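You operate a simulated robot arm through the tools that you are given. There is no shell and no other tool. Be economical: measure what you need, move in short steps, check, and stop when the job is done.

Carry out the task below with a simulated robot arm. There is one attempt and no reset: what you move stays moved.

JOB
Brush the thread of the nipple in the vise clean, then wind on three turns of tape.
Fine: clockwise seen from above; put the thread brush and the tape roller back; leave the nipple clamped. Set down upright: thread brush, tape roller.

The check looks at the end state, three seconds after you hand in, the way a careful person would. Anything else that was tipped, shoved, dropped, spilled or broken makes it a failure.

ROBOT AND FRAMES
A 6-joint arm with a two-finger parallel gripper, fixed in place. Base frame: the origin is at the foot of the arm, x ahead of it, y to its left, z up. Readings come in m, degrees, newtons and seconds.
With the tool pointing down near the work surface it reaches from about 0.14 to 0.48 m from the base axis. Its first joint turns from -66.0 to 66.0 degrees. Payload 2.9 kg.
The tool frame sits at the grasp point between the pads (the TCP): z along the fingers, y along the line on which they close. The tips reach 0.03 m beyond it. Largest opening 0.11 m; finger width 0.02, thickness 0.01; the body of the gripper, 0.048 by 0.112 m, starts 0.055 m behind the TCP.
Orientation is told as [roll, pitch, yaw] about the base's x, y, z axes, in that order, counted from this pose: with the fingers straight down and closing along the base's y, the tool's x points along the base's -x, its y along +y and its z along -z.

CONTROLS
- The arm moves only by the tool send_rows. Its argument "increments" is one flat list of numbers, 7 for each row, row after row: the gripper command, from -1 (shut) to 1 (fully open), values between in proportion, then the shift along the tool's x, y, z in m, then the turn, a rotation vector about the tool's x, y, z in degrees. In form: [claw, tx, ty, tz, ax, ay, az, claw, tx, ty, tz, ax, ay, az, ...]. A call has 1 to 8 rows; each row is the pose to reach, as a shift and turn from the pose commanded when the call began, along the tool's axes at that moment. Each row takes 0.2 s and may step no farther than 0.05 m and 8.6 degrees from the row before; otherwise, or with a gripper value out of range, the whole call is refused. A pose out of reach is approached as far as the arm can. The call stops where the force on the tool passes 40 N (or 10 N more than at its start, if that is more) or the arm is blocked; 0.2 s more then pass. Each finger travels about 0.108 m/s and halts on what it meets, pressing with about 22 N; the grip force reading is that of the motor and also rises with nothing between the fingers. The clock runs only during rows and for 0.2 s after the last one: add rows that repeat a pose to give the fingers time. It gives the time, the measured TCP pose, the force on the tool (base axes), the opening and the grip force at its end, in the units of the frame above (readings bear some noise), with the torque about the TCP (base axes, N m) and any sound that the robot's microphone picked up, and new pictures: "pictures" is both (left out), scene, wrist or none.
- Cameras (640 x 400 px; columns grow to the right, rows downward): "scene" is fixed at [0.0868, 0.4374, 1.3921]; the picture's right is [-0.69, -0.73, 0.00], its down [-0.36, 0.34, -0.87] and it looks along [0.63, -0.60, -0.49] (base axes); focal length 287 px, centre (320, 200). "wrist" rides on the gripper at [0.072, 0.017, -0.103] in the tool frame; the picture's right is [-0.23, 0.97, 0.00], its down [-0.76, -0.18, -0.62] and it looks along [-0.61, -0.14, 0.78] (tool axes); focal length 222 px, centre (320, 200). There is no depth. A picture from a camera that has moved, and an enlarged one, comes with that camera's place and axes in the base frame and with its lens.
- close_up(camera, box): a new picture of the part [left, top, right, bottom] of that camera's present view, enlarged. It takes no simulated time.
- job_done(): hands the job in; it is judged then, once.

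Go step by step. Nothing tells you positions but the pictures and the camera data: compare them with the known pose of the tool, close in by small moves and look again before you grip or let go. The budget is 120 turns and 200 pictures, counting those below and the enlarged ones. Unless the task says otherwise, let go and move clear before handing in.

The tools are called after "Call:" by a JSON object that holds its "method" and its "body". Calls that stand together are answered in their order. send_rows: Moves the arm, as the interface text tells. Its arguments: {"type":"object","properties":{"increments":{"type":"array","items":{"type":"number"}},"pictures":{"type":"string","enum":["both","scene","wrist","none"]}},"required":["increments"]} The other tools are called the same way: close_up (camera, box) takes an enlarged picture of a part of a camera's view; job_done () hands the job in.

At the start:

```text
time: 0.0
position: [0.4169, 0.0683, 1.2598]
tool_rot: [0.0, 0.0, 0.0]
ft_force: [0.6, -0.7, -0.1]
torque: [-0.01, 0.01, 0.02]
gripper_width: 0.1097
grip_force: 0.1
```

scene: 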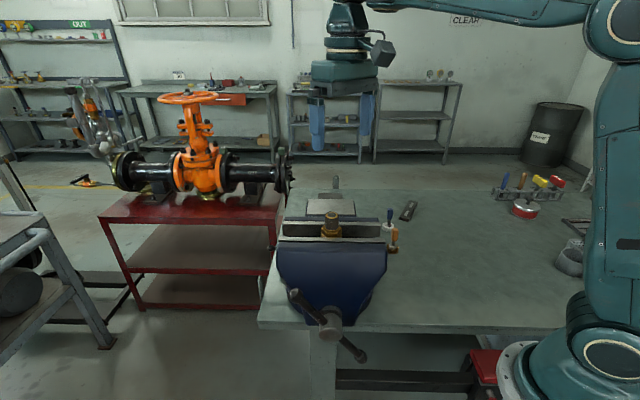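
wrist: 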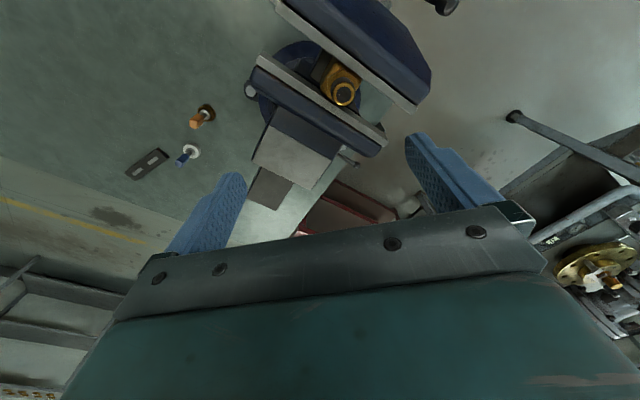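

I see a vise with a brass nipple, and next to it two small upright tools (one orange/brown, one blue/white) plus a flat plate. I'll enlarge these first.

Call:
{"method": "close_up", "body": {"camera": "scene", "box": [270, 170, 430, 270]}}

Call:
{"method": "close_up", "body": {"camera": "wrist", "box": [110, 40, 400, 220]}}

Call:
{"method": "close_up", "body": {"camera": "scene", "box": [480, 160, 600, 280]}}

```text
4.00 times, centred on (350, 220) of scene
camera zoom: at [0.0868, 0.4374, 1.3921], right [-0.69, -0.73, 0.0], down [-0.36, 0.34, -0.87], along [0.63, -0.6, -0.49], focal length 1148 px, centre (200, 120)
```

zoom: 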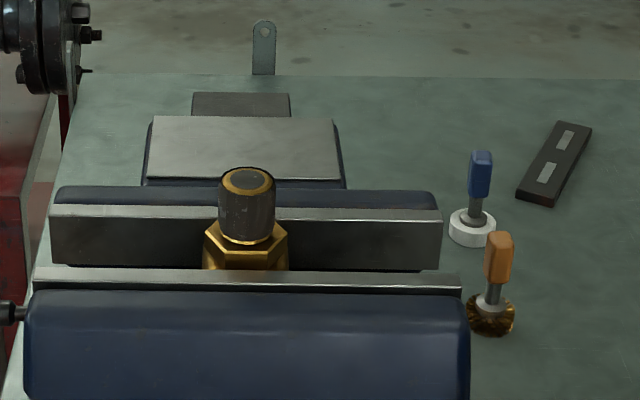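

```text
2.21 times, centred on (255, 130) of wrist
camera zoom: at [0.3425, 0.0863, 1.3639], right [0.23, 0.97, 0.0], down [0.76, -0.18, 0.62], along [0.61, -0.14, -0.78], focal length 490 px, centre (463, 354)
```

zoom: 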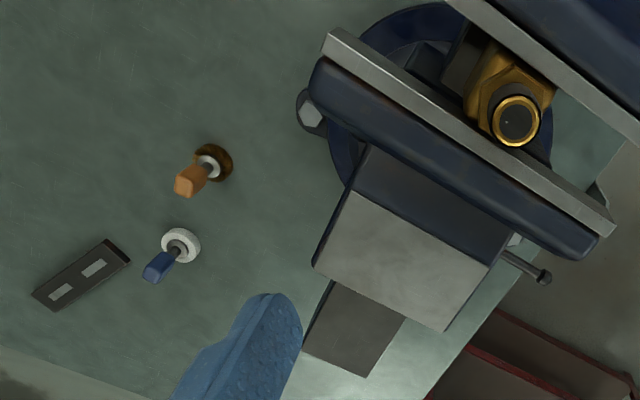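

```text
3.33 times, centred on (540, 220) of scene
camera zoom: at [0.0868, 0.4374, 1.3921], right [-0.69, -0.73, 0.0], down [-0.36, 0.34, -0.87], along [0.63, -0.6, -0.49], focal length 957 px, centre (-413, 133)
```

zoom: 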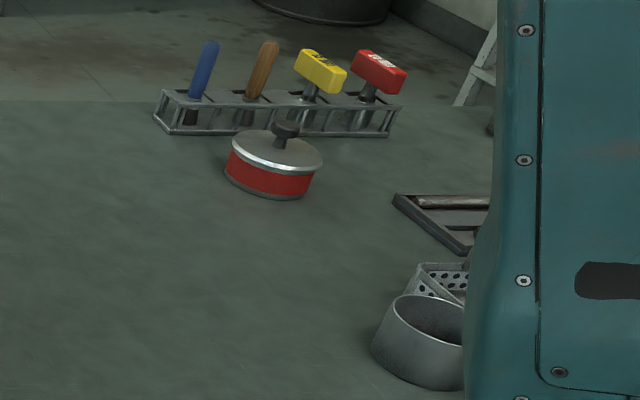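

The nipple top is near (0.408, 0.099, 1.10). The brush (orange handle) and tape roller (blue handle) stand at negative y, lower down. I'll move sideways at height to see them better and get a second view for depth.

Call:
{"method": "send_rows", "body": {"increments": [1, 0, -0.04, 0, 0, 0, 0, 1, 0.01, -0.08, 0, 0, 0, 0, 1, 0.02, -0.12, 0, 0, 0, 0, 1, 0.03, -0.16, 0, 0, 0, 0, 1, 0.03, -0.2, 0, 0, 0, 0, 1, 0.03, -0.22, 0, 0, 0, 0, 1, 0.03, -0.22, 0, 0, 0, 0]}}

```text
time: 1.6
position: [0.387, -0.1522, 1.2601]
tool_rot: [0.0, 0.1, 0.1]
ft_force: [0.2, -0.5, 0.5]
torque: [0.0, 0.01, -0.02]
gripper_width: 0.11
grip_force: 0.0
camera wrist: at [0.313, -0.135, 1.3643], right [0.23, 0.97, 0.0], down [0.76, -0.18, 0.62], along [0.61, -0.14, -0.78], focal length 222 px, centre (320, 200)
```

scene: 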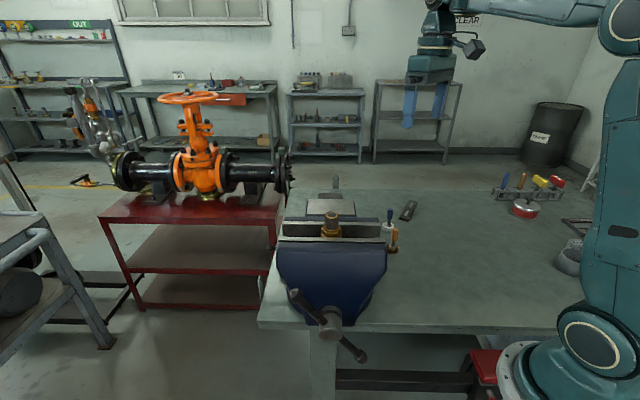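
wrist: 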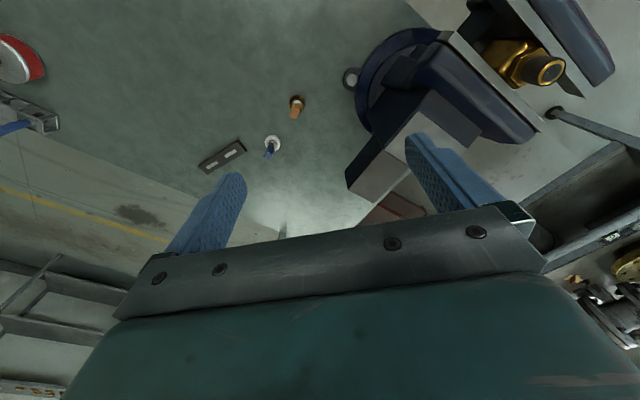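

Getting enlarged views to triangulate accurately.

Call:
{"method": "close_up", "body": {"camera": "wrist", "box": [190, 80, 350, 180]}}

Call:
{"method": "close_up", "body": {"camera": "wrist", "box": [460, 20, 620, 120]}}

```text
4.00 times, centred on (270, 130) of wrist
camera zoom: at [0.313, -0.135, 1.3643], right [0.23, 0.97, 0.0], down [0.76, -0.18, 0.62], along [0.61, -0.14, -0.78], focal length 888 px, centre (520, 480)
```

zoom: 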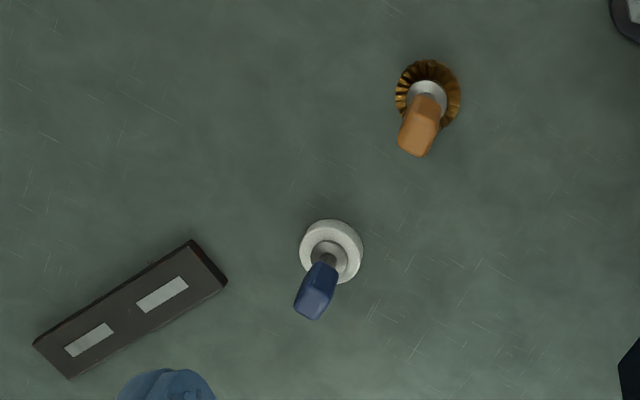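

```text
4.00 times, centred on (540, 70) of wrist
camera zoom: at [0.313, -0.135, 1.3643], right [0.23, 0.97, 0.0], down [0.76, -0.18, 0.62], along [0.61, -0.14, -0.78], focal length 888 px, centre (-560, 720)
```

zoom: 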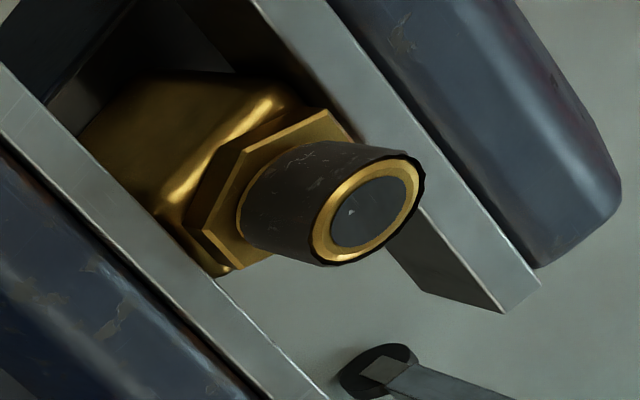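

Triangulated: brush near (0.449, −0.222), roller near (0.528, −0.311), table at z≈0.80. Next I come down above the brush with a look halfway.

Call:
{"method": "send_rows", "body": {"increments": [0.3, -0.01, -0.01, 0.04, 0, 0, 0, 0.3, -0.02, -0.025, 0.08, 0, 0, 0, 0.3, -0.032, -0.04, 0.12, 0, 0, 0, 0.3, -0.045, -0.055, 0.16, 0, 0, 0, 0.3, -0.062, -0.07, 0.2, 0, 0, 0, 0.3, -0.062, -0.07, 0.24, 0, 0, 0, 0.3, -0.062, -0.07, 0.25, 0, 0, 0, 0.3, -0.062, -0.07, 0.25, 0, 0, 0]}}

Call:
{"method": "close_up", "body": {"camera": "scene", "box": [340, 150, 500, 250]}}

```text
time: 3.4
position: [0.4494, -0.2232, 1.0096]
tool_rot: [0.1, 0.0, 0.0]
ft_force: [0.5, 0.7, 0.0]
torque: [0.02, 0.03, -0.03]
gripper_width: 0.0714
grip_force: 0.1
camera wrist: at [0.375, -0.2048, 1.114], right [0.23, 0.97, 0.0], down [0.76, -0.18, 0.62], along [0.61, -0.14, -0.78], focal length 222 px, centre (320, 200)
```

scene: 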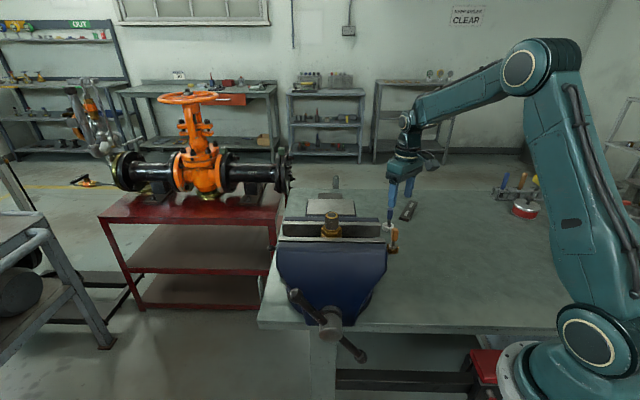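
wrist: 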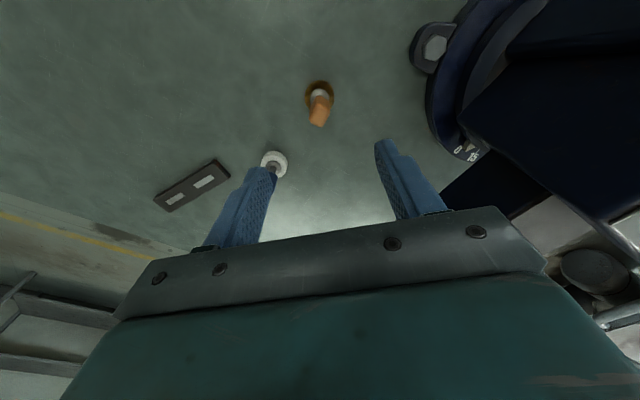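

```text
4.00 times, centred on (420, 200) of scene
camera zoom: at [0.0868, 0.4374, 1.3921], right [-0.69, -0.73, 0.0], down [-0.36, 0.34, -0.87], along [0.63, -0.6, -0.49], focal length 1148 px, centre (-80, 200)
```

zoom: 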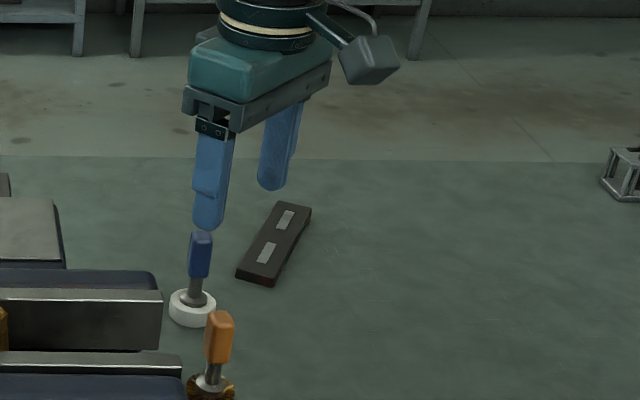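

The brush checks out at about (0.444, −0.220), handle top z≈0.89. Going to just above the handle.

Call:
{"method": "send_rows", "body": {"increments": [0.3, 0.003, 0.0, 0.03, 0, 0, 0, 0.3, 0.005, 0.003, 0.06, 0, 0, 0, 0.3, 0.005, 0.003, 0.062, 0, 0, 0], "pictures": "wrist"}}

Call:
{"method": "close_up", "body": {"camera": "scene", "box": [360, 190, 440, 260]}}

Call:
{"method": "close_up", "body": {"camera": "wrist", "box": [240, 60, 400, 220]}}

```text
time: 4.2
position: [0.4447, -0.2199, 0.9493]
tool_rot: [0.0, 0.0, 0.0]
ft_force: [-0.1, 0.5, -0.4]
torque: [-0.02, -0.02, -0.01]
gripper_width: 0.0713
grip_force: 0.1
camera wrist: at [0.3706, -0.2024, 1.0518], right [0.23, 0.97, 0.0], down [0.76, -0.18, 0.62], along [0.61, -0.14, -0.78], focal length 222 px, centre (320, 200)
```

wrist: 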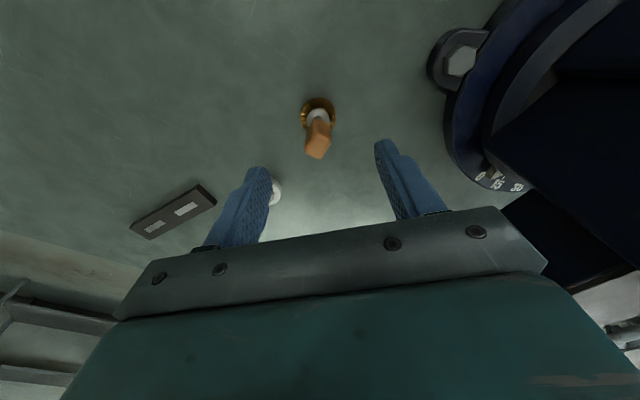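

```text
5.71 times, centred on (400, 225) of scene
camera zoom: at [0.0868, 0.4374, 1.3921], right [-0.69, -0.73, 0.0], down [-0.36, 0.34, -0.87], along [0.63, -0.6, -0.49], focal length 1640 px, centre (-137, 57)
```

zoom: 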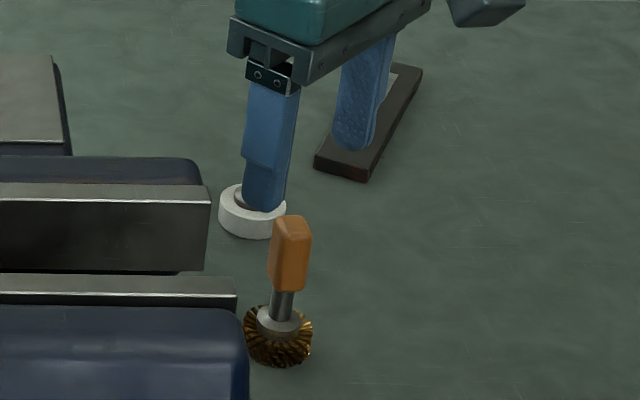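

```text
2.50 times, centred on (320, 140) of wrist
camera zoom: at [0.3706, -0.2024, 1.0518], right [0.23, 0.97, 0.0], down [0.76, -0.18, 0.62], along [0.61, -0.14, -0.78], focal length 555 px, centre (320, 350)
```

zoom: 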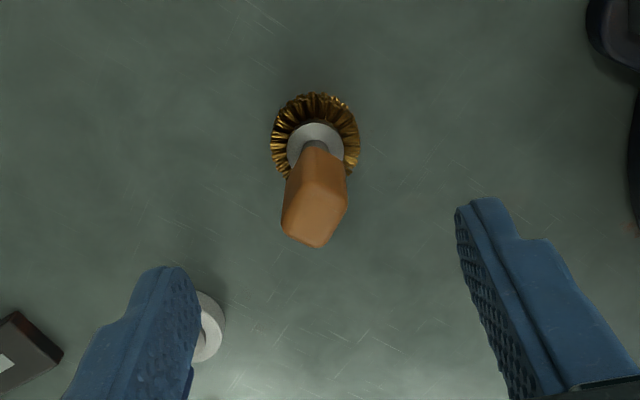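

The brush is a wire wheel with a boxy handle turned about 45°. I'll turn the tool 43° so the pads sit flat on it, recentre to (0.442, −0.220), and look again.

Call:
{"method": "send_rows", "body": {"increments": [0.3, 0.002, 0, 0, 0, 0, 8, 0.3, 0.002, 0, 0, 0, 0, 16, 0.3, 0.002, 0, 0, 0, 0, 24, 0.3, 0.002, 0, 0, 0, 0, 32, 0.3, 0.002, 0, 0, 0, 0, 40, 0.3, 0.002, 0, 0, 0, 0, 43, 0.3, 0.002, 0, 0, 0, 0, 43], "pictures": "wrist"}}

Call:
{"method": "close_up", "body": {"camera": "wrist", "box": [240, 60, 400, 220]}}

Call:
{"method": "close_up", "body": {"camera": "scene", "box": [360, 190, 440, 260]}}

```text
time: 5.8
position: [0.4422, -0.2198, 0.949]
tool_rot: [0.0, -0.1, -43.1]
ft_force: [-0.1, -0.4, -0.2]
torque: [0.0, -0.01, -0.04]
gripper_width: 0.0716
grip_force: 0.1
camera wrist: at [0.3989, -0.1559, 1.0516], right [0.83, 0.56, 0.0], down [0.43, -0.65, 0.62], along [0.35, -0.52, -0.78], focal length 222 px, centre (320, 200)
```

wrist: 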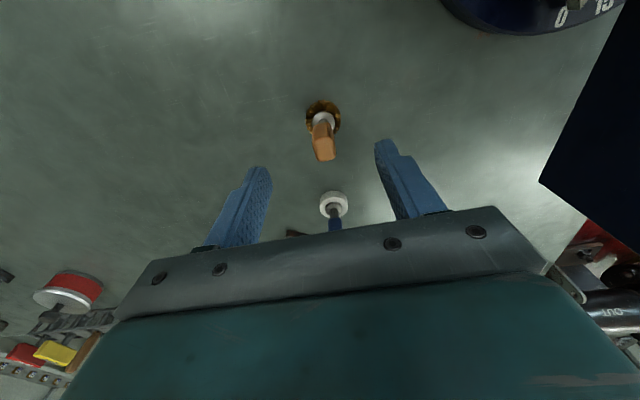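

```text
2.50 times, centred on (320, 140) of wrist
camera zoom: at [0.3989, -0.1559, 1.0516], right [0.83, 0.56, 0.0], down [0.43, -0.65, 0.62], along [0.35, -0.52, -0.78], focal length 555 px, centre (320, 350)
```

zoom: 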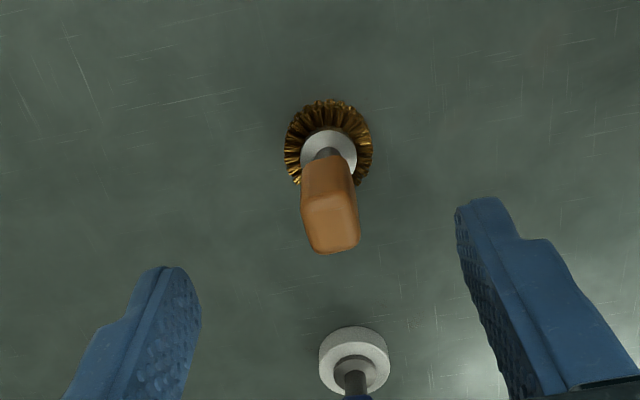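

```text
5.71 times, centred on (400, 225) of scene
camera zoom: at [0.0868, 0.4374, 1.3921], right [-0.69, -0.73, 0.0], down [-0.36, 0.34, -0.87], along [0.63, -0.6, -0.49], focal length 1640 px, centre (-137, 57)
```

zoom: 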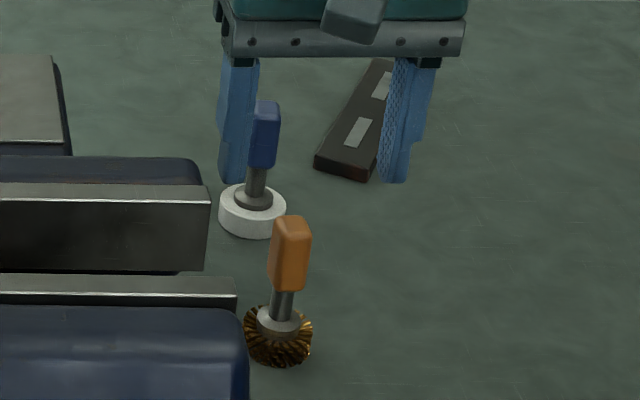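

Aligned; the handle sits about 3 mm off in tool x/y. Correcting and descending around the handle, still open.

Call:
{"method": "send_rows", "body": {"increments": [0.3, -0.003, 0.0035, 0.02, 0, 0, 0, 0.3, -0.003, 0.0035, 0.045, 0, 0, 0, 0.3, -0.003, 0.0035, 0.07, 0, 0, 0, 0.3, -0.003, 0.0035, 0.074, 0, 0, 0], "pictures": "none"}}

Call:
{"method": "close_up", "body": {"camera": "scene", "box": [360, 190, 440, 260]}}

Call:
{"method": "close_up", "body": {"camera": "wrist", "box": [240, 60, 400, 220]}}

```text
time: 6.8
position: [0.4463, -0.2186, 0.8735]
tool_rot: [0.0, 0.0, -43.0]
ft_force: [-0.5, -0.5, 0.2]
torque: [0.04, 0.02, -0.01]
gripper_width: 0.0717
grip_force: 0.1
```

```text
5.71 times, centred on (400, 225) of scene
camera zoom: at [0.0868, 0.4374, 1.3921], right [-0.69, -0.73, 0.0], down [-0.36, 0.34, -0.87], along [0.63, -0.6, -0.49], focal length 1640 px, centre (-137, 57)
```

zoom: 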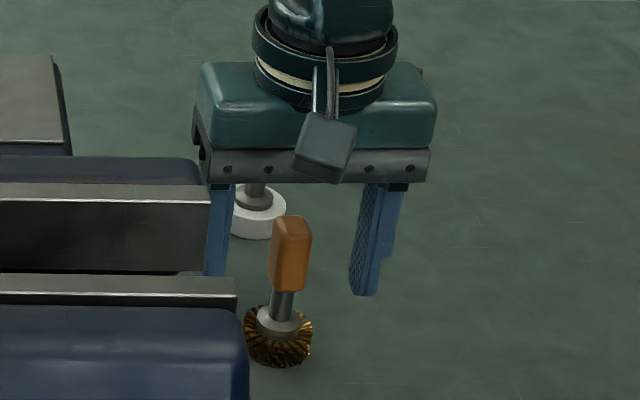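

```text
2.50 times, centred on (320, 140) of wrist
camera zoom: at [0.4028, -0.1553, 0.9771], right [0.83, 0.56, 0.0], down [0.44, -0.65, 0.62], along [0.35, -0.52, -0.78], focal length 555 px, centre (320, 350)
```

zoom: 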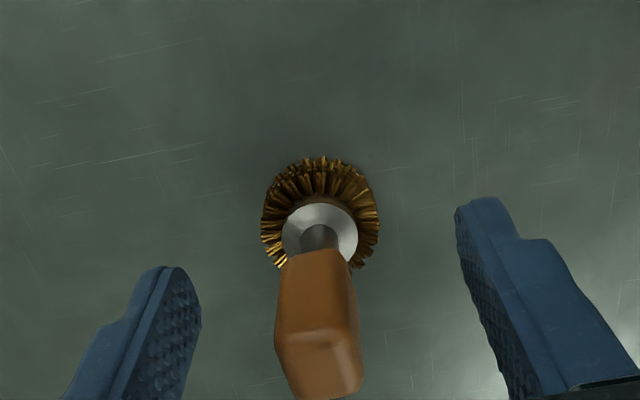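

Centred within a millimetre. Closing the gripper on the handle.

Call:
{"method": "send_rows", "body": {"increments": [-1, 0, 0, 0, 0, 0, 0, -1, 0, 0, 0, 0, 0, 0, -1, 0, 0, 0, 0, 0, 0, -1, 0, 0, 0, 0, 0, 0], "pictures": "none"}}

Call:
{"method": "close_up", "body": {"camera": "scene", "box": [360, 190, 440, 260]}}

```text
time: 7.8
position: [0.4472, -0.2182, 0.8733]
tool_rot: [0.0, 0.0, -43.1]
ft_force: [0.2, -0.6, 1.0]
torque: [-0.02, -0.03, 0.03]
gripper_width: 0.0175
grip_force: 21.7
```

```text
5.71 times, centred on (400, 225) of scene
camera zoom: at [0.0868, 0.4374, 1.3921], right [-0.69, -0.73, 0.0], down [-0.36, 0.34, -0.87], along [0.63, -0.6, -0.49], focal length 1640 px, centre (-137, 57)
```

zoom: 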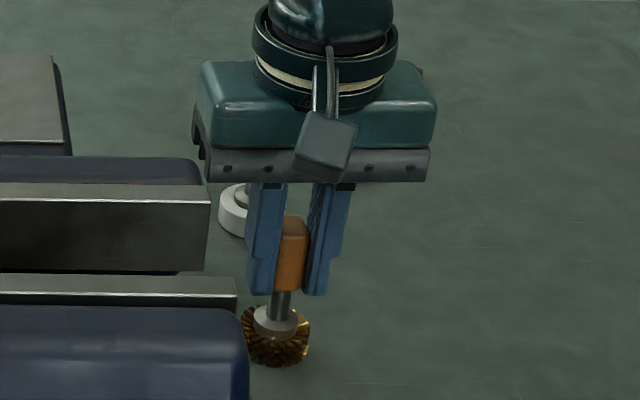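

The brush is gripped (17.5 mm). Lifting it straight up.

Call:
{"method": "send_rows", "body": {"increments": [-1, 0, 0, -0.02, 0, 0, 0, -1, 0, 0, -0.065, 0, 0, 0, -1, 0, 0, -0.112, 0, 0, 0, -1, 0, 0, -0.16, 0, 0, 0, -1, 0, 0, -0.208, 0, 0, 0, -1, 0, 0, -0.256, 0, 0, 0, -1, 0, 0, -0.3, 0, 0, 0, -1, 0, 0, -0.337, 0, 0, 0], "pictures": "both"}}

```text
time: 9.6
position: [0.4445, -0.219, 1.21]
tool_rot: [0.0, 0.0, -43.0]
ft_force: [0.2, -0.2, -1.1]
torque: [0.01, 0.0, -0.02]
gripper_width: 0.0175
grip_force: 21.5
camera wrist: at [0.4007, -0.1542, 1.3135], right [0.83, 0.56, 0.0], down [0.44, -0.65, 0.62], along [0.35, -0.52, -0.78], focal length 222 px, centre (320, 200)
```

scene: 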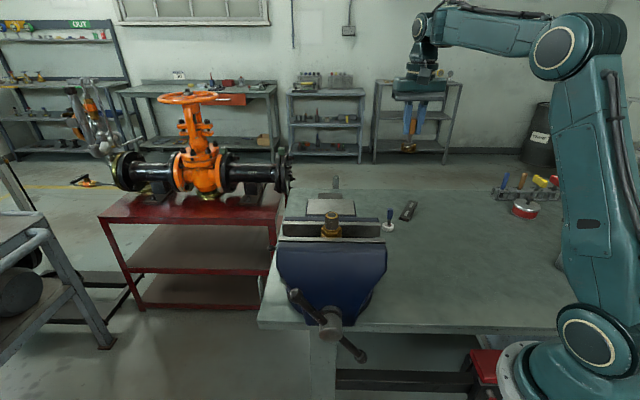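
wrist: 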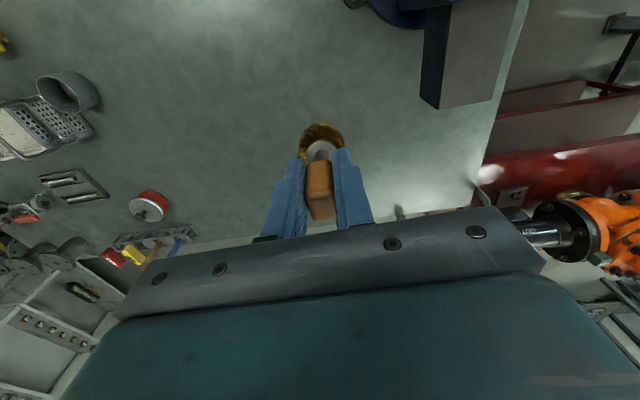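

Brush held firmly. Translating at height to a point just on the −y side of the nipple, about 7 cm off.

Call:
{"method": "send_rows", "body": {"increments": [-1, 0.03, 0.0244, 0, 0, 0, 0, -1, 0.065, 0.053, 0, 0, 0, 0, -1, 0.1, 0.081, 0, 0, 0, 0, -1, 0.135, 0.11, 0, 0, 0, 0, -1, 0.17, 0.138, 0, 0, 0, 0, -1, 0.195, 0.1585, 0, 0, 0, 0, -1, 0.195, 0.1585, 0.03, 0, 0, 0, -1, 0.195, 0.1585, 0.03, 0, 0, 0], "pictures": "wrist"}}

Call:
{"method": "close_up", "body": {"camera": "scene", "box": [270, 150, 430, 250]}}

Call:
{"method": "close_up", "body": {"camera": "wrist", "box": [240, 60, 480, 210]}}

```text
time: 11.4
position: [0.4122, 0.0321, 1.1807]
tool_rot: [0.0, 0.0, -43.0]
ft_force: [0.1, -1.0, -0.9]
torque: [0.0, -0.02, 0.02]
gripper_width: 0.0174
grip_force: 21.5
camera wrist: at [0.3692, 0.0951, 1.2841], right [0.83, 0.56, 0.0], down [0.44, -0.65, 0.62], along [0.35, -0.52, -0.78], focal length 222 px, centre (320, 200)
```

wrist: 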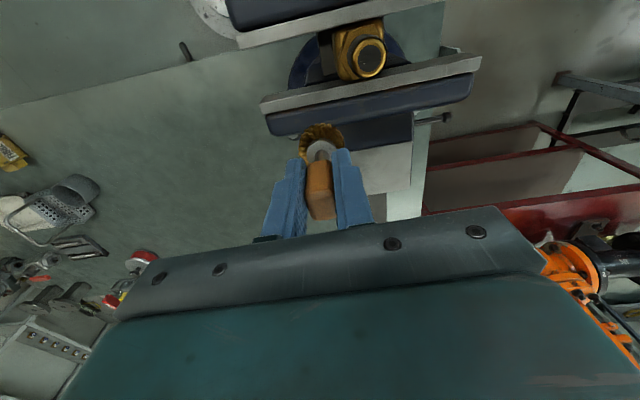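

```text
4.00 times, centred on (350, 200) of scene
camera zoom: at [0.0868, 0.4374, 1.3921], right [-0.69, -0.73, 0.0], down [-0.36, 0.34, -0.87], along [0.63, -0.6, -0.49], focal length 1148 px, centre (200, 200)
```

zoom: 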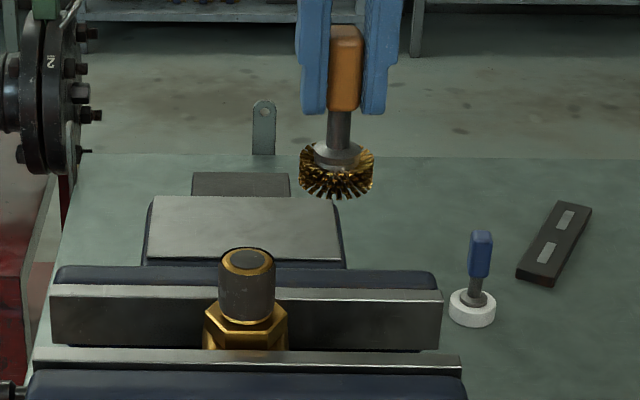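

```text
2.67 times, centred on (360, 135) of wrist
camera zoom: at [0.3692, 0.0951, 1.2841], right [0.83, 0.56, 0.0], down [0.44, -0.65, 0.62], along [0.35, -0.52, -0.78], focal length 592 px, centre (213, 373)
```

zoom: 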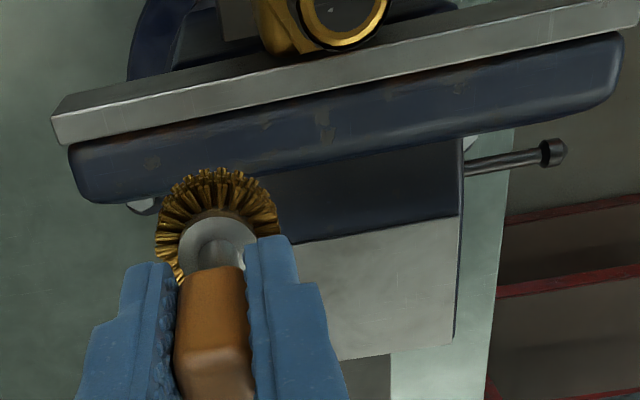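

Wheel centre is about 6.2 cm below the TCP, wheel radius ≈1.9 cm, nipple radius ≈1.4 cm, jaw tops z≈1.057, thread ≈1.067–1.094. Lowering the wheel to thread height beside the nipple.

Call:
{"method": "send_rows", "body": {"increments": [-1, 0, 0, 0.012, 0, 0, 0, -1, 0, 0, 0.024, 0, 0, 0, -1, 0, 0, 0.036, 0, 0, 0, -1, 0, 0, 0.036, 0, 0, 0], "pictures": "none"}}

Call:
{"method": "close_up", "body": {"camera": "scene", "box": [290, 180, 390, 250]}}

Call:
{"method": "close_up", "body": {"camera": "wrist", "box": [260, 10, 440, 190]}}

```text
time: 12.4
position: [0.412, 0.0302, 1.1454]
tool_rot: [0.0, 0.0, -42.9]
ft_force: [-0.1, 0.0, -1.8]
torque: [0.02, -0.01, 0.04]
gripper_width: 0.0177
grip_force: 21.9
```

```text
5.71 times, centred on (340, 215) of scene
camera zoom: at [0.0868, 0.4374, 1.3921], right [-0.69, -0.73, 0.0], down [-0.36, 0.34, -0.87], along [0.63, -0.6, -0.49], focal length 1640 px, centre (206, 114)
```

zoom: 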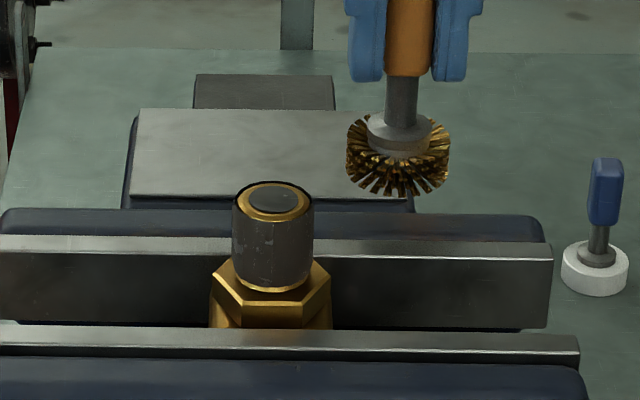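

```text
2.22 times, centred on (350, 100) of wrist
camera zoom: at [0.3692, 0.0933, 1.2487], right [0.83, 0.56, 0.0], down [0.44, -0.65, 0.62], along [0.35, -0.52, -0.78], focal length 494 px, centre (253, 422)
```

zoom: 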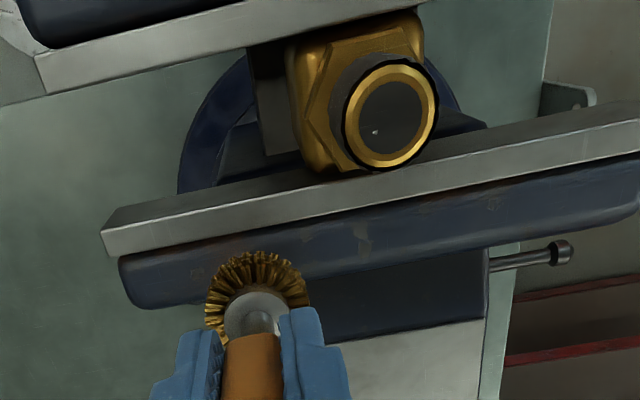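

Now approaching the nipple along +y, watching force.

Call:
{"method": "send_rows", "body": {"increments": [-1, 0.0136, 0.0146, 0, 0, 0, 0, -1, 0.0205, 0.0219, 0, 0, 0, 0, -1, 0.0225, 0.0241, 0, 0, 0, 0, -1, 0.0225, 0.0241, 0, 0, 0, 0], "pictures": "none"}}

Call:
{"method": "close_up", "body": {"camera": "scene", "box": [290, 180, 390, 250]}}

Call:
{"method": "close_up", "body": {"camera": "wrist", "box": [260, 10, 440, 190]}}

```text
time: 13.4
position: [0.4119, 0.064, 1.1458]
tool_rot: [0.0, -0.1, -42.9]
ft_force: [0.5, -0.3, 0.0]
torque: [0.02, 0.0, -0.01]
gripper_width: 0.0176
grip_force: 22.1
```

```text
5.71 times, centred on (340, 215) of scene
camera zoom: at [0.0868, 0.4374, 1.3921], right [-0.69, -0.73, 0.0], down [-0.36, 0.34, -0.87], along [0.63, -0.6, -0.49], focal length 1640 px, centre (206, 114)
```

zoom: 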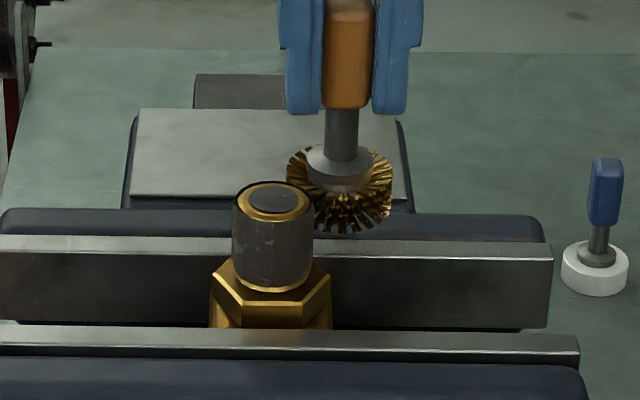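

```text
2.22 times, centred on (350, 100) of wrist
camera zoom: at [0.3681, 0.1267, 1.2488], right [0.83, 0.56, 0.0], down [0.44, -0.65, 0.62], along [0.35, -0.52, -0.78], focal length 494 px, centre (253, 422)
```

zoom: 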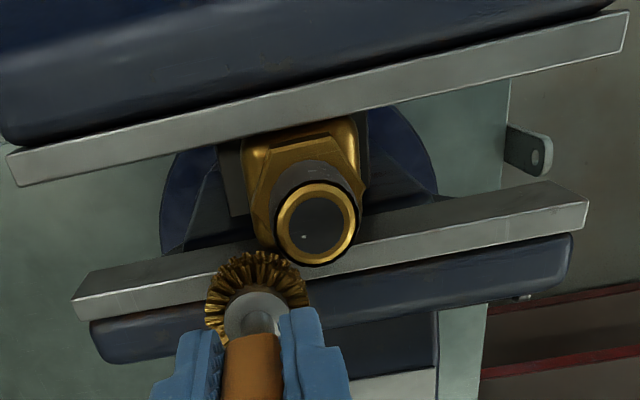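

Call:
{"method": "send_rows", "body": {"increments": [-1, 0.0007, 0.0007, 0, 0, 0, 0, -1, 0.0014, 0.0015, 0, 0, 0, 0, -1, 0.0014, 0.0015, 0, 0, 0, 0], "pictures": "none"}}

Call:
{"method": "send_rows", "body": {"increments": [-1, 0.0007, 0.0007, 0, 0, 0, 0, -1, 0.0014, 0.0015, 0, 0, 0, 0, -1, 0.0014, 0.0015, 0, 0, 0, 0], "pictures": "none"}}

```text
time: 14.2
position: [0.4124, 0.0657, 1.1453]
tool_rot: [-0.1, 0.0, -43.0]
ft_force: [-0.1, -0.6, -1.5]
torque: [-0.04, 0.0, -0.01]
gripper_width: 0.0177
grip_force: 21.6
```

```text
time: 15.0
position: [0.4122, 0.0671, 1.1451]
tool_rot: [0.1, -0.1, -43.1]
ft_force: [0.2, 0.3, -1.0]
torque: [-0.01, 0.0, 0.01]
gripper_width: 0.0175
grip_force: 22.1
```

Call:
{"method": "send_rows", "body": {"increments": [-1, 0.0007, 0.0007, 0, 0, 0, 0, -1, 0.0014, 0.0015, 0, 0, 0, 0, -1, 0.0014, 0.0015, 0, 0, 0, 0], "pictures": "none"}}

Call:
{"method": "close_up", "body": {"camera": "scene", "box": [310, 190, 370, 240]}}

Call:
{"method": "close_up", "body": {"camera": "wrist", "box": [290, 60, 410, 160]}}

```text
time: 15.8
position: [0.4113, 0.069, 1.1447]
tool_rot: [0.0, -0.1, -43.0]
ft_force: [0.4, -2.5, -1.1]
torque: [-0.15, 0.02, 0.0]
gripper_width: 0.0178
grip_force: 22.0
```

```text
8.00 times, centred on (340, 215) of scene
camera zoom: at [0.0868, 0.4373, 1.3921], right [-0.69, -0.73, 0.0], down [-0.36, 0.34, -0.87], along [0.63, -0.6, -0.49], focal length 2296 px, centre (160, 80)
```

zoom: 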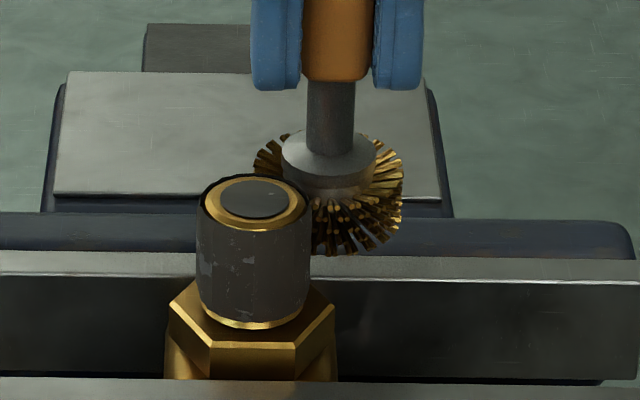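

```text
4.00 times, centred on (350, 110) of wrist
camera zoom: at [0.3689, 0.1331, 1.2484], right [0.83, 0.56, 0.0], down [0.44, -0.65, 0.62], along [0.35, -0.52, -0.78], focal length 888 px, centre (200, 560)
```

zoom: 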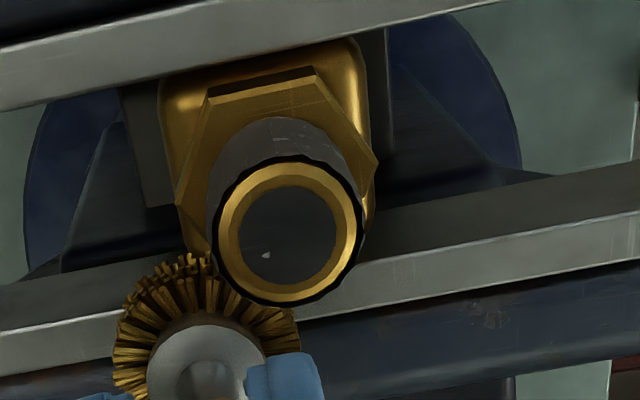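

First contact felt (2.5 N) at ≈3 cm centre distance. Beginning the brushing orbit clockwise, in chunks, watching force.

Call:
{"method": "send_rows", "body": {"increments": [-1, 0.0063, -0.0045, 0, 0, 0, 0, -1, 0.0133, -0.0077, 0, 0, 0, 0, -1, 0.0209, -0.009, 0, 0, 0, 0, -1, 0.0285, -0.0082, 0, 0, 0, 0], "pictures": "none"}}

Call:
{"method": "close_up", "body": {"camera": "scene", "box": [310, 190, 370, 240]}}

```text
time: 16.8
position: [0.3851, 0.0839, 1.1466]
tool_rot: [-0.1, 0.2, -43.0]
ft_force: [-12.5, -14.9, -0.6]
torque: [-0.89, 0.74, -0.22]
gripper_width: 0.0185
grip_force: 22.0
```

```text
8.00 times, centred on (340, 215) of scene
camera zoom: at [0.0864, 0.4369, 1.3922], right [-0.69, -0.73, 0.0], down [-0.36, 0.34, -0.87], along [0.63, -0.6, -0.49], focal length 2296 px, centre (160, 80)
```

zoom: 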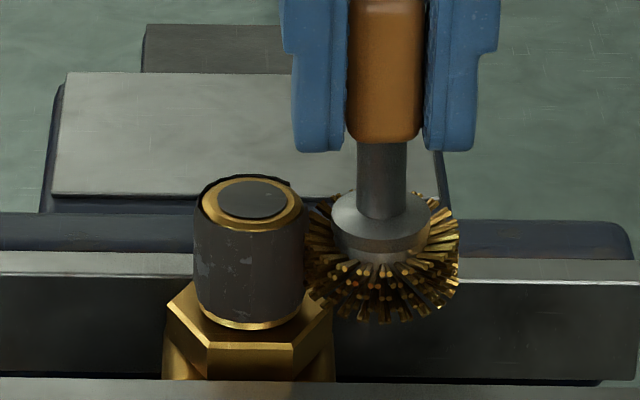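

Force 19 N with some friction — a bit firm. Easing out by 1 mm and continuing.

Call:
{"method": "send_rows", "body": {"increments": [-1, 0.0077, 0.0018, 0, 0, 0, 0, -1, 0.0142, 0.0064, 0, 0, 0, 0, -1, 0.0193, 0.0125, 0, 0, 0, 0], "pictures": "none"}}

Call:
{"method": "close_up", "body": {"camera": "wrist", "box": [270, 60, 430, 180]}}

```text
time: 17.6
position: [0.3771, 0.1054, 1.145]
tool_rot: [-0.2, 0.2, -42.9]
ft_force: [-18.7, -4.8, -1.5]
torque: [-0.26, 1.13, -0.25]
gripper_width: 0.0182
grip_force: 21.7
```

```text
3.33 times, centred on (350, 120) of wrist
camera zoom: at [0.3349, 0.1687, 1.2493], right [0.83, 0.56, 0.0], down [0.44, -0.65, 0.62], along [0.34, -0.52, -0.78], focal length 740 px, centre (220, 467)
```

zoom: 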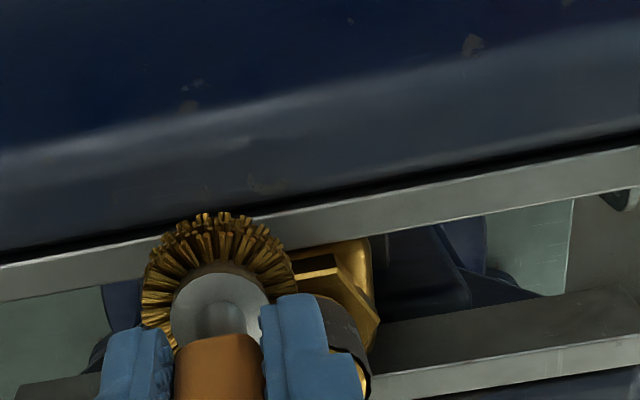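

Call:
{"method": "close_up", "body": {"camera": "scene", "box": [310, 190, 370, 240]}}

```text
8.00 times, centred on (340, 215) of scene
camera zoom: at [0.0862, 0.4372, 1.3922], right [-0.69, -0.73, 0.0], down [-0.36, 0.34, -0.87], along [0.63, -0.6, -0.49], focal length 2296 px, centre (160, 80)
```

zoom: 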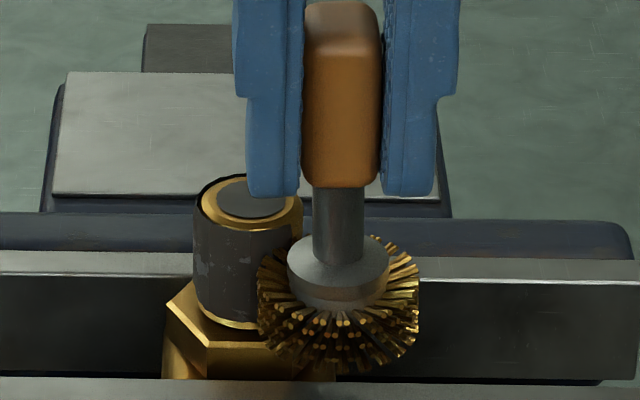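

Contact is at the wheel and the brush is held; I'll ease out about 2.5 mm more and continue the orbit.

Call:
{"method": "send_rows", "body": {"increments": [-1, 0.0032, 0.0002, 0, 0, 0, 0, -1, 0.0064, 0.0079, 0, 0, 0, 0, -1, 0.0075, 0.0162, 0, 0, 0, 0, -1, 0.0064, 0.0245, 0, 0, 0, 0], "pictures": "none"}}

Call:
{"method": "close_up", "body": {"camera": "scene", "box": [310, 190, 370, 240]}}

```text
time: 18.6
position: [0.3908, 0.1271, 1.1465]
tool_rot: [0.2, -0.1, -43.0]
ft_force: [-2.2, 3.1, 0.4]
torque: [0.16, 0.11, 0.01]
gripper_width: 0.0177
grip_force: 21.9
```

```text
8.00 times, centred on (340, 215) of scene
camera zoom: at [0.0868, 0.4375, 1.392], right [-0.69, -0.73, 0.0], down [-0.36, 0.34, -0.87], along [0.63, -0.6, -0.49], focal length 2296 px, centre (160, 80)
```

zoom: 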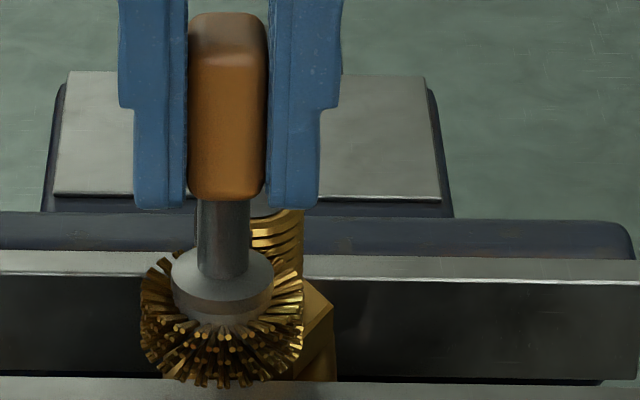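

The brushed side shows clean brass thread. The light contact works; continuing the clockwise orbit.

Call:
{"method": "send_rows", "body": {"increments": [-1, -0.0036, 0.0075, 0, 0, 0, 0, -1, -0.0086, 0.014, 0, 0, 0, 0, -1, -0.0151, 0.019, 0, 0, 0, 0, -1, -0.0227, 0.0221, 0, 0, 0, 0], "pictures": "none"}}

Call:
{"method": "close_up", "body": {"camera": "scene", "box": [310, 190, 370, 240]}}

```text
time: 19.6
position: [0.4231, 0.1294, 1.146]
tool_rot: [0.1, -0.1, -43.0]
ft_force: [2.1, 9.0, -1.1]
torque: [0.55, -0.11, 0.0]
gripper_width: 0.0176
grip_force: 22.0
```

```text
8.00 times, centred on (340, 215) of scene
camera zoom: at [0.0869, 0.4377, 1.392], right [-0.69, -0.73, 0.0], down [-0.36, 0.34, -0.87], along [0.63, -0.6, -0.49], focal length 2296 px, centre (160, 80)
```

zoom: 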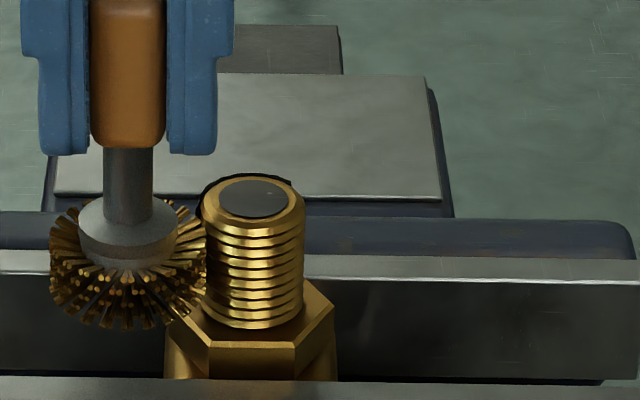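

Call:
{"method": "send_rows", "body": {"increments": [-1, -0.0082, 0.0011, 0, 0, 0, 0, -1, -0.0164, 0, 0, 0, 0, 0, -1, -0.024, -0.0031, 0, 0, 0, 0, -1, -0.0305, -0.0081, 0, 0, 0, 0], "pictures": "none"}}

Call:
{"method": "close_up", "body": {"camera": "wrist", "box": [270, 20, 430, 140]}}

```text
time: 20.6
position: [0.4402, 0.1011, 1.1444]
tool_rot: [-0.1, -0.1, -43.0]
ft_force: [-0.5, 0.2, -0.6]
torque: [0.01, 0.01, -0.03]
gripper_width: 0.0179
grip_force: 22.0
```

```text
3.33 times, centred on (350, 80) of wrist
camera zoom: at [0.3972, 0.1645, 1.2494], right [0.83, 0.56, 0.0], down [0.44, -0.65, 0.62], along [0.35, -0.52, -0.78], focal length 740 px, centre (220, 600)
```

zoom: 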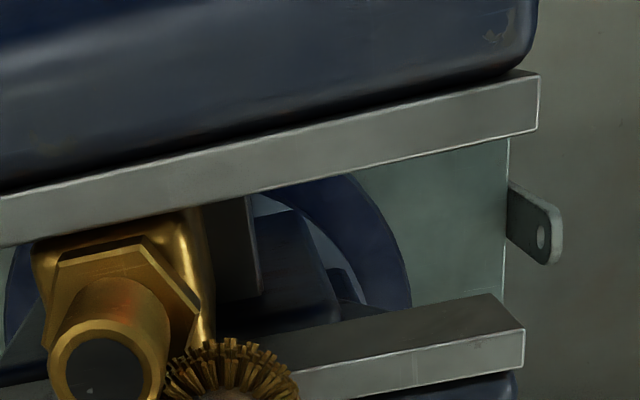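

Contact was lost on the +x side, so I shift the orbit centre 1.5 mm toward −x and continue.

Call:
{"method": "send_rows", "body": {"increments": [-1, 0.0014, -0.0013, 0, 0, 0, 0, -1, -0.0039, -0.0075, 0, 0, 0, 0, -1, -0.007, -0.0151, 0, 0, 0, 0], "pictures": "none"}}

Call:
{"method": "send_rows", "body": {"increments": [-1, 0, 0, 0, 0, 0, 0], "pictures": "none"}}

```text
time: 21.4
position: [0.4354, 0.085, 1.1442]
tool_rot: [0.1, -0.1, -43.2]
ft_force: [9.2, -2.2, 0.2]
torque: [-0.15, -0.7, -0.01]
gripper_width: 0.0174
grip_force: 22.1
```

```text
time: 21.8
position: [0.4344, 0.0853, 1.1447]
tool_rot: [0.1, 0.0, -42.9]
ft_force: [10.8, -3.2, 1.6]
torque: [-0.25, -0.68, -0.01]
gripper_width: 0.0177
grip_force: 21.8
```

Call:
{"method": "send_rows", "body": {"increments": [-1, -0.0014, -0.0082, 0, 0, 0, 0, -1, -0.0003, -0.0164, 0, 0, 0, 0, -1, 0.0029, -0.0241, 0, 0, 0, 0, -1, 0.0079, -0.0307, 0, 0, 0, 0], "pictures": "none"}}

Call:
{"method": "close_up", "body": {"camera": "wrist", "box": [270, 40, 430, 160]}}

```text
time: 22.8
position: [0.4077, 0.0676, 1.1451]
tool_rot: [-0.1, 0.0, -43.0]
ft_force: [0.4, -0.3, -1.1]
torque: [0.02, 0.04, -0.02]
gripper_width: 0.0174
grip_force: 21.8
```

```text
3.33 times, centred on (350, 100) of wrist
camera zoom: at [0.3658, 0.1314, 1.2487], right [0.83, 0.56, 0.0], down [0.44, -0.65, 0.62], along [0.35, -0.52, -0.78], focal length 740 px, centre (220, 533)
```

zoom: 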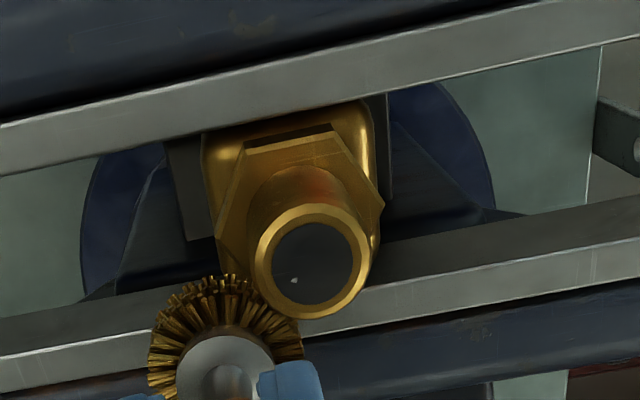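

The thread looks brass nearly all round. A second, slightly firmer clockwise turn with the refined centre to catch the far side.

Call:
{"method": "send_rows", "body": {"increments": [-1, 0, 0.001, 0, 0, 0, 0, -1, 0.0101, -0.0057, 0, 0, 0, 0, -1, 0.022, -0.0081, 0, 0, 0, 0, -1, 0.0339, -0.0057, 0, 0, 0, 0, -1, 0.044, 0.001, 0, 0, 0, 0, -1, 0.0507, 0.0111, 0, 0, 0, 0, -1, 0.0531, 0.023, 0, 0, 0, 0, -1, 0.0507, 0.0349, 0, 0, 0, 0], "pictures": "none"}}

```text
time: 24.6
position: [0.3951, 0.1305, 1.1454]
tool_rot: [0.0, -0.2, -43.0]
ft_force: [-2.2, 3.6, -2.4]
torque: [0.17, 0.1, -0.01]
gripper_width: 0.0176
grip_force: 21.5
```

Call:
{"method": "send_rows", "body": {"increments": [-1, -0.0069, 0.0099, 0, 0, 0, 0, -1, -0.0169, 0.0166, 0, 0, 0, 0, -1, -0.0287, 0.0189, 0, 0, 0, 0, -1, -0.0405, 0.0166, 0, 0, 0, 0, -1, -0.0505, 0.0099, 0, 0, 0, 0, -1, -0.0572, -0.0001, 0, 0, 0, 0, -1, -0.0595, -0.0119, 0, 0, 0, 0, -1, -0.0572, -0.0237, 0, 0, 0, 0], "pictures": "none"}}

```text
time: 26.4
position: [0.4206, 0.0717, 1.1458]
tool_rot: [0.0, 0.0, -43.1]
ft_force: [4.0, -4.3, 0.2]
torque: [-0.36, -0.3, 0.01]
gripper_width: 0.0177
grip_force: 22.0
```

Call:
{"method": "send_rows", "body": {"increments": [-1, 0.0071, -0.0096, 0, 0, 0, 0, -1, 0.0169, -0.0162, 0, 0, 0, 0, -1, 0.0285, -0.0185, 0, 0, 0, 0, -1, 0.0285, -0.033, 0, 0, 0, 0, -1, 0.0285, -0.04, 0, 0, 0, 0, -1, 0.0285, -0.04, -0.04, 0, 0, 0, -1, 0.0285, -0.04, -0.075, 0, 0, 0, -1, 0.0285, -0.04, -0.075, 0, 0, 0], "pictures": "scene"}}

Call:
{"method": "close_up", "body": {"camera": "scene", "box": [300, 170, 380, 240]}}

Call:
{"method": "close_up", "body": {"camera": "wrist", "box": [300, 60, 440, 170]}}

```text
time: 28.2
position: [0.3706, 0.0627, 1.2196]
tool_rot: [-0.1, -0.1, -43.0]
ft_force: [-0.3, -0.7, 0.0]
torque: [0.01, 0.02, -0.01]
gripper_width: 0.0176
grip_force: 21.4
```

scene: 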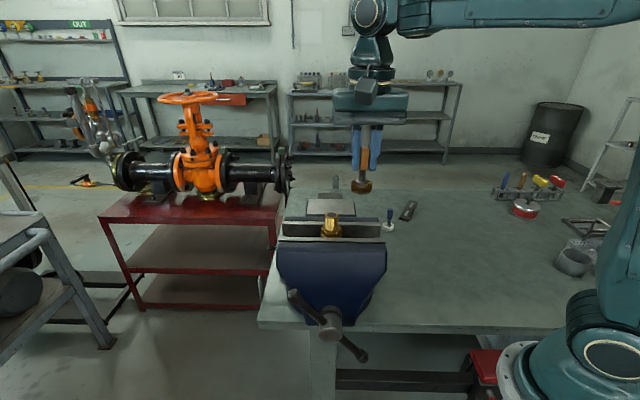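

```text
5.71 times, centred on (340, 205) of scene
camera zoom: at [0.0868, 0.4374, 1.3921], right [-0.69, -0.73, 0.0], down [-0.36, 0.34, -0.87], along [0.63, -0.6, -0.49], focal length 1640 px, centre (206, 171)
```

zoom: 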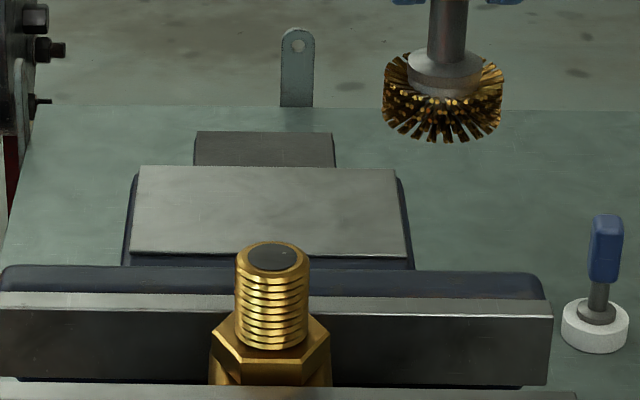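

```text
3.64 times, centred on (370, 115) of wrist
camera zoom: at [0.3277, 0.126, 1.3236], right [0.83, 0.56, 0.0], down [0.44, -0.65, 0.62], along [0.35, -0.52, -0.78], focal length 808 px, centre (138, 509)
```

zoom: 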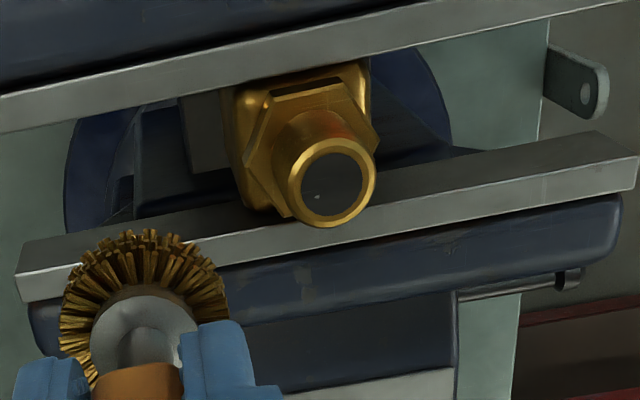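

Thread is bright brass on the visible side. On the way back I'll turn the tool to yaw 0 near (0.39, −0.15) so the wrist camera can check the far side.

Call:
{"method": "send_rows", "body": {"increments": [-1, -0.026, -0.024, -0.007, 0, 0, -7.2, -1, -0.052, -0.048, -0.014, 0, 0, -14.4, -1, -0.078, -0.072, -0.021, 0, 0, -21.6, -1, -0.104, -0.096, -0.028, 0, 0, -28.8, -1, -0.13, -0.12, -0.035, 0, 0, -36, -1, -0.157, -0.144, -0.04, 0, 0, -43, -1, -0.157, -0.144, -0.04, 0, 0, -43], "pictures": "wrist"}}

Call:
{"method": "close_up", "body": {"camera": "wrist", "box": [460, 20, 620, 120]}}

```text
time: 29.8
position: [0.3888, -0.1481, 1.2598]
tool_rot: [-0.1, -0.1, 0.1]
ft_force: [1.0, 0.1, -0.5]
torque: [0.01, 0.04, -0.02]
gripper_width: 0.0178
grip_force: 21.9
camera wrist: at [0.3153, -0.1311, 1.3632], right [0.23, 0.97, 0.0], down [0.76, -0.18, 0.62], along [0.61, -0.14, -0.78], focal length 222 px, centre (320, 200)
```

wrist: 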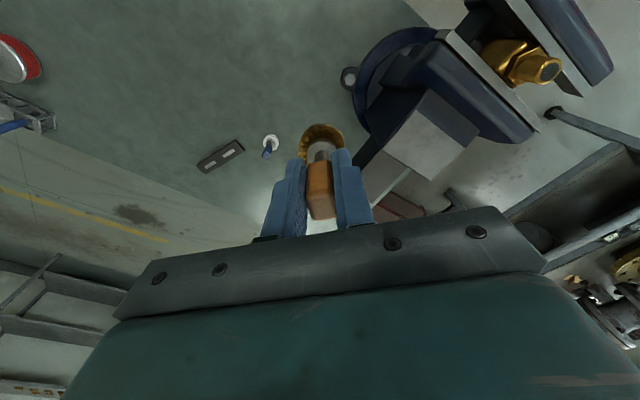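

```text
4.00 times, centred on (540, 70) of wrist
camera zoom: at [0.3153, -0.1311, 1.3632], right [0.23, 0.97, 0.0], down [0.76, -0.18, 0.62], along [0.61, -0.14, -0.78], focal length 888 px, centre (-560, 720)
```

zoom: 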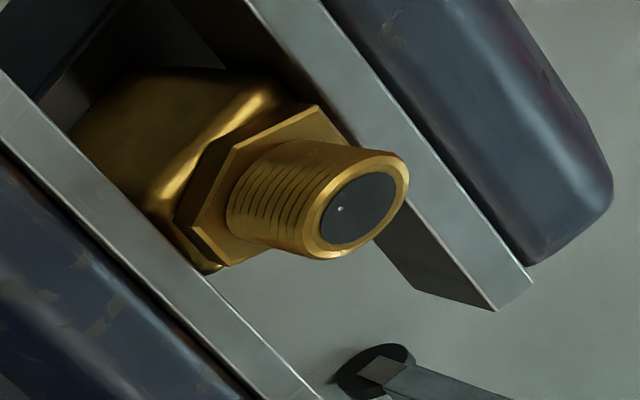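

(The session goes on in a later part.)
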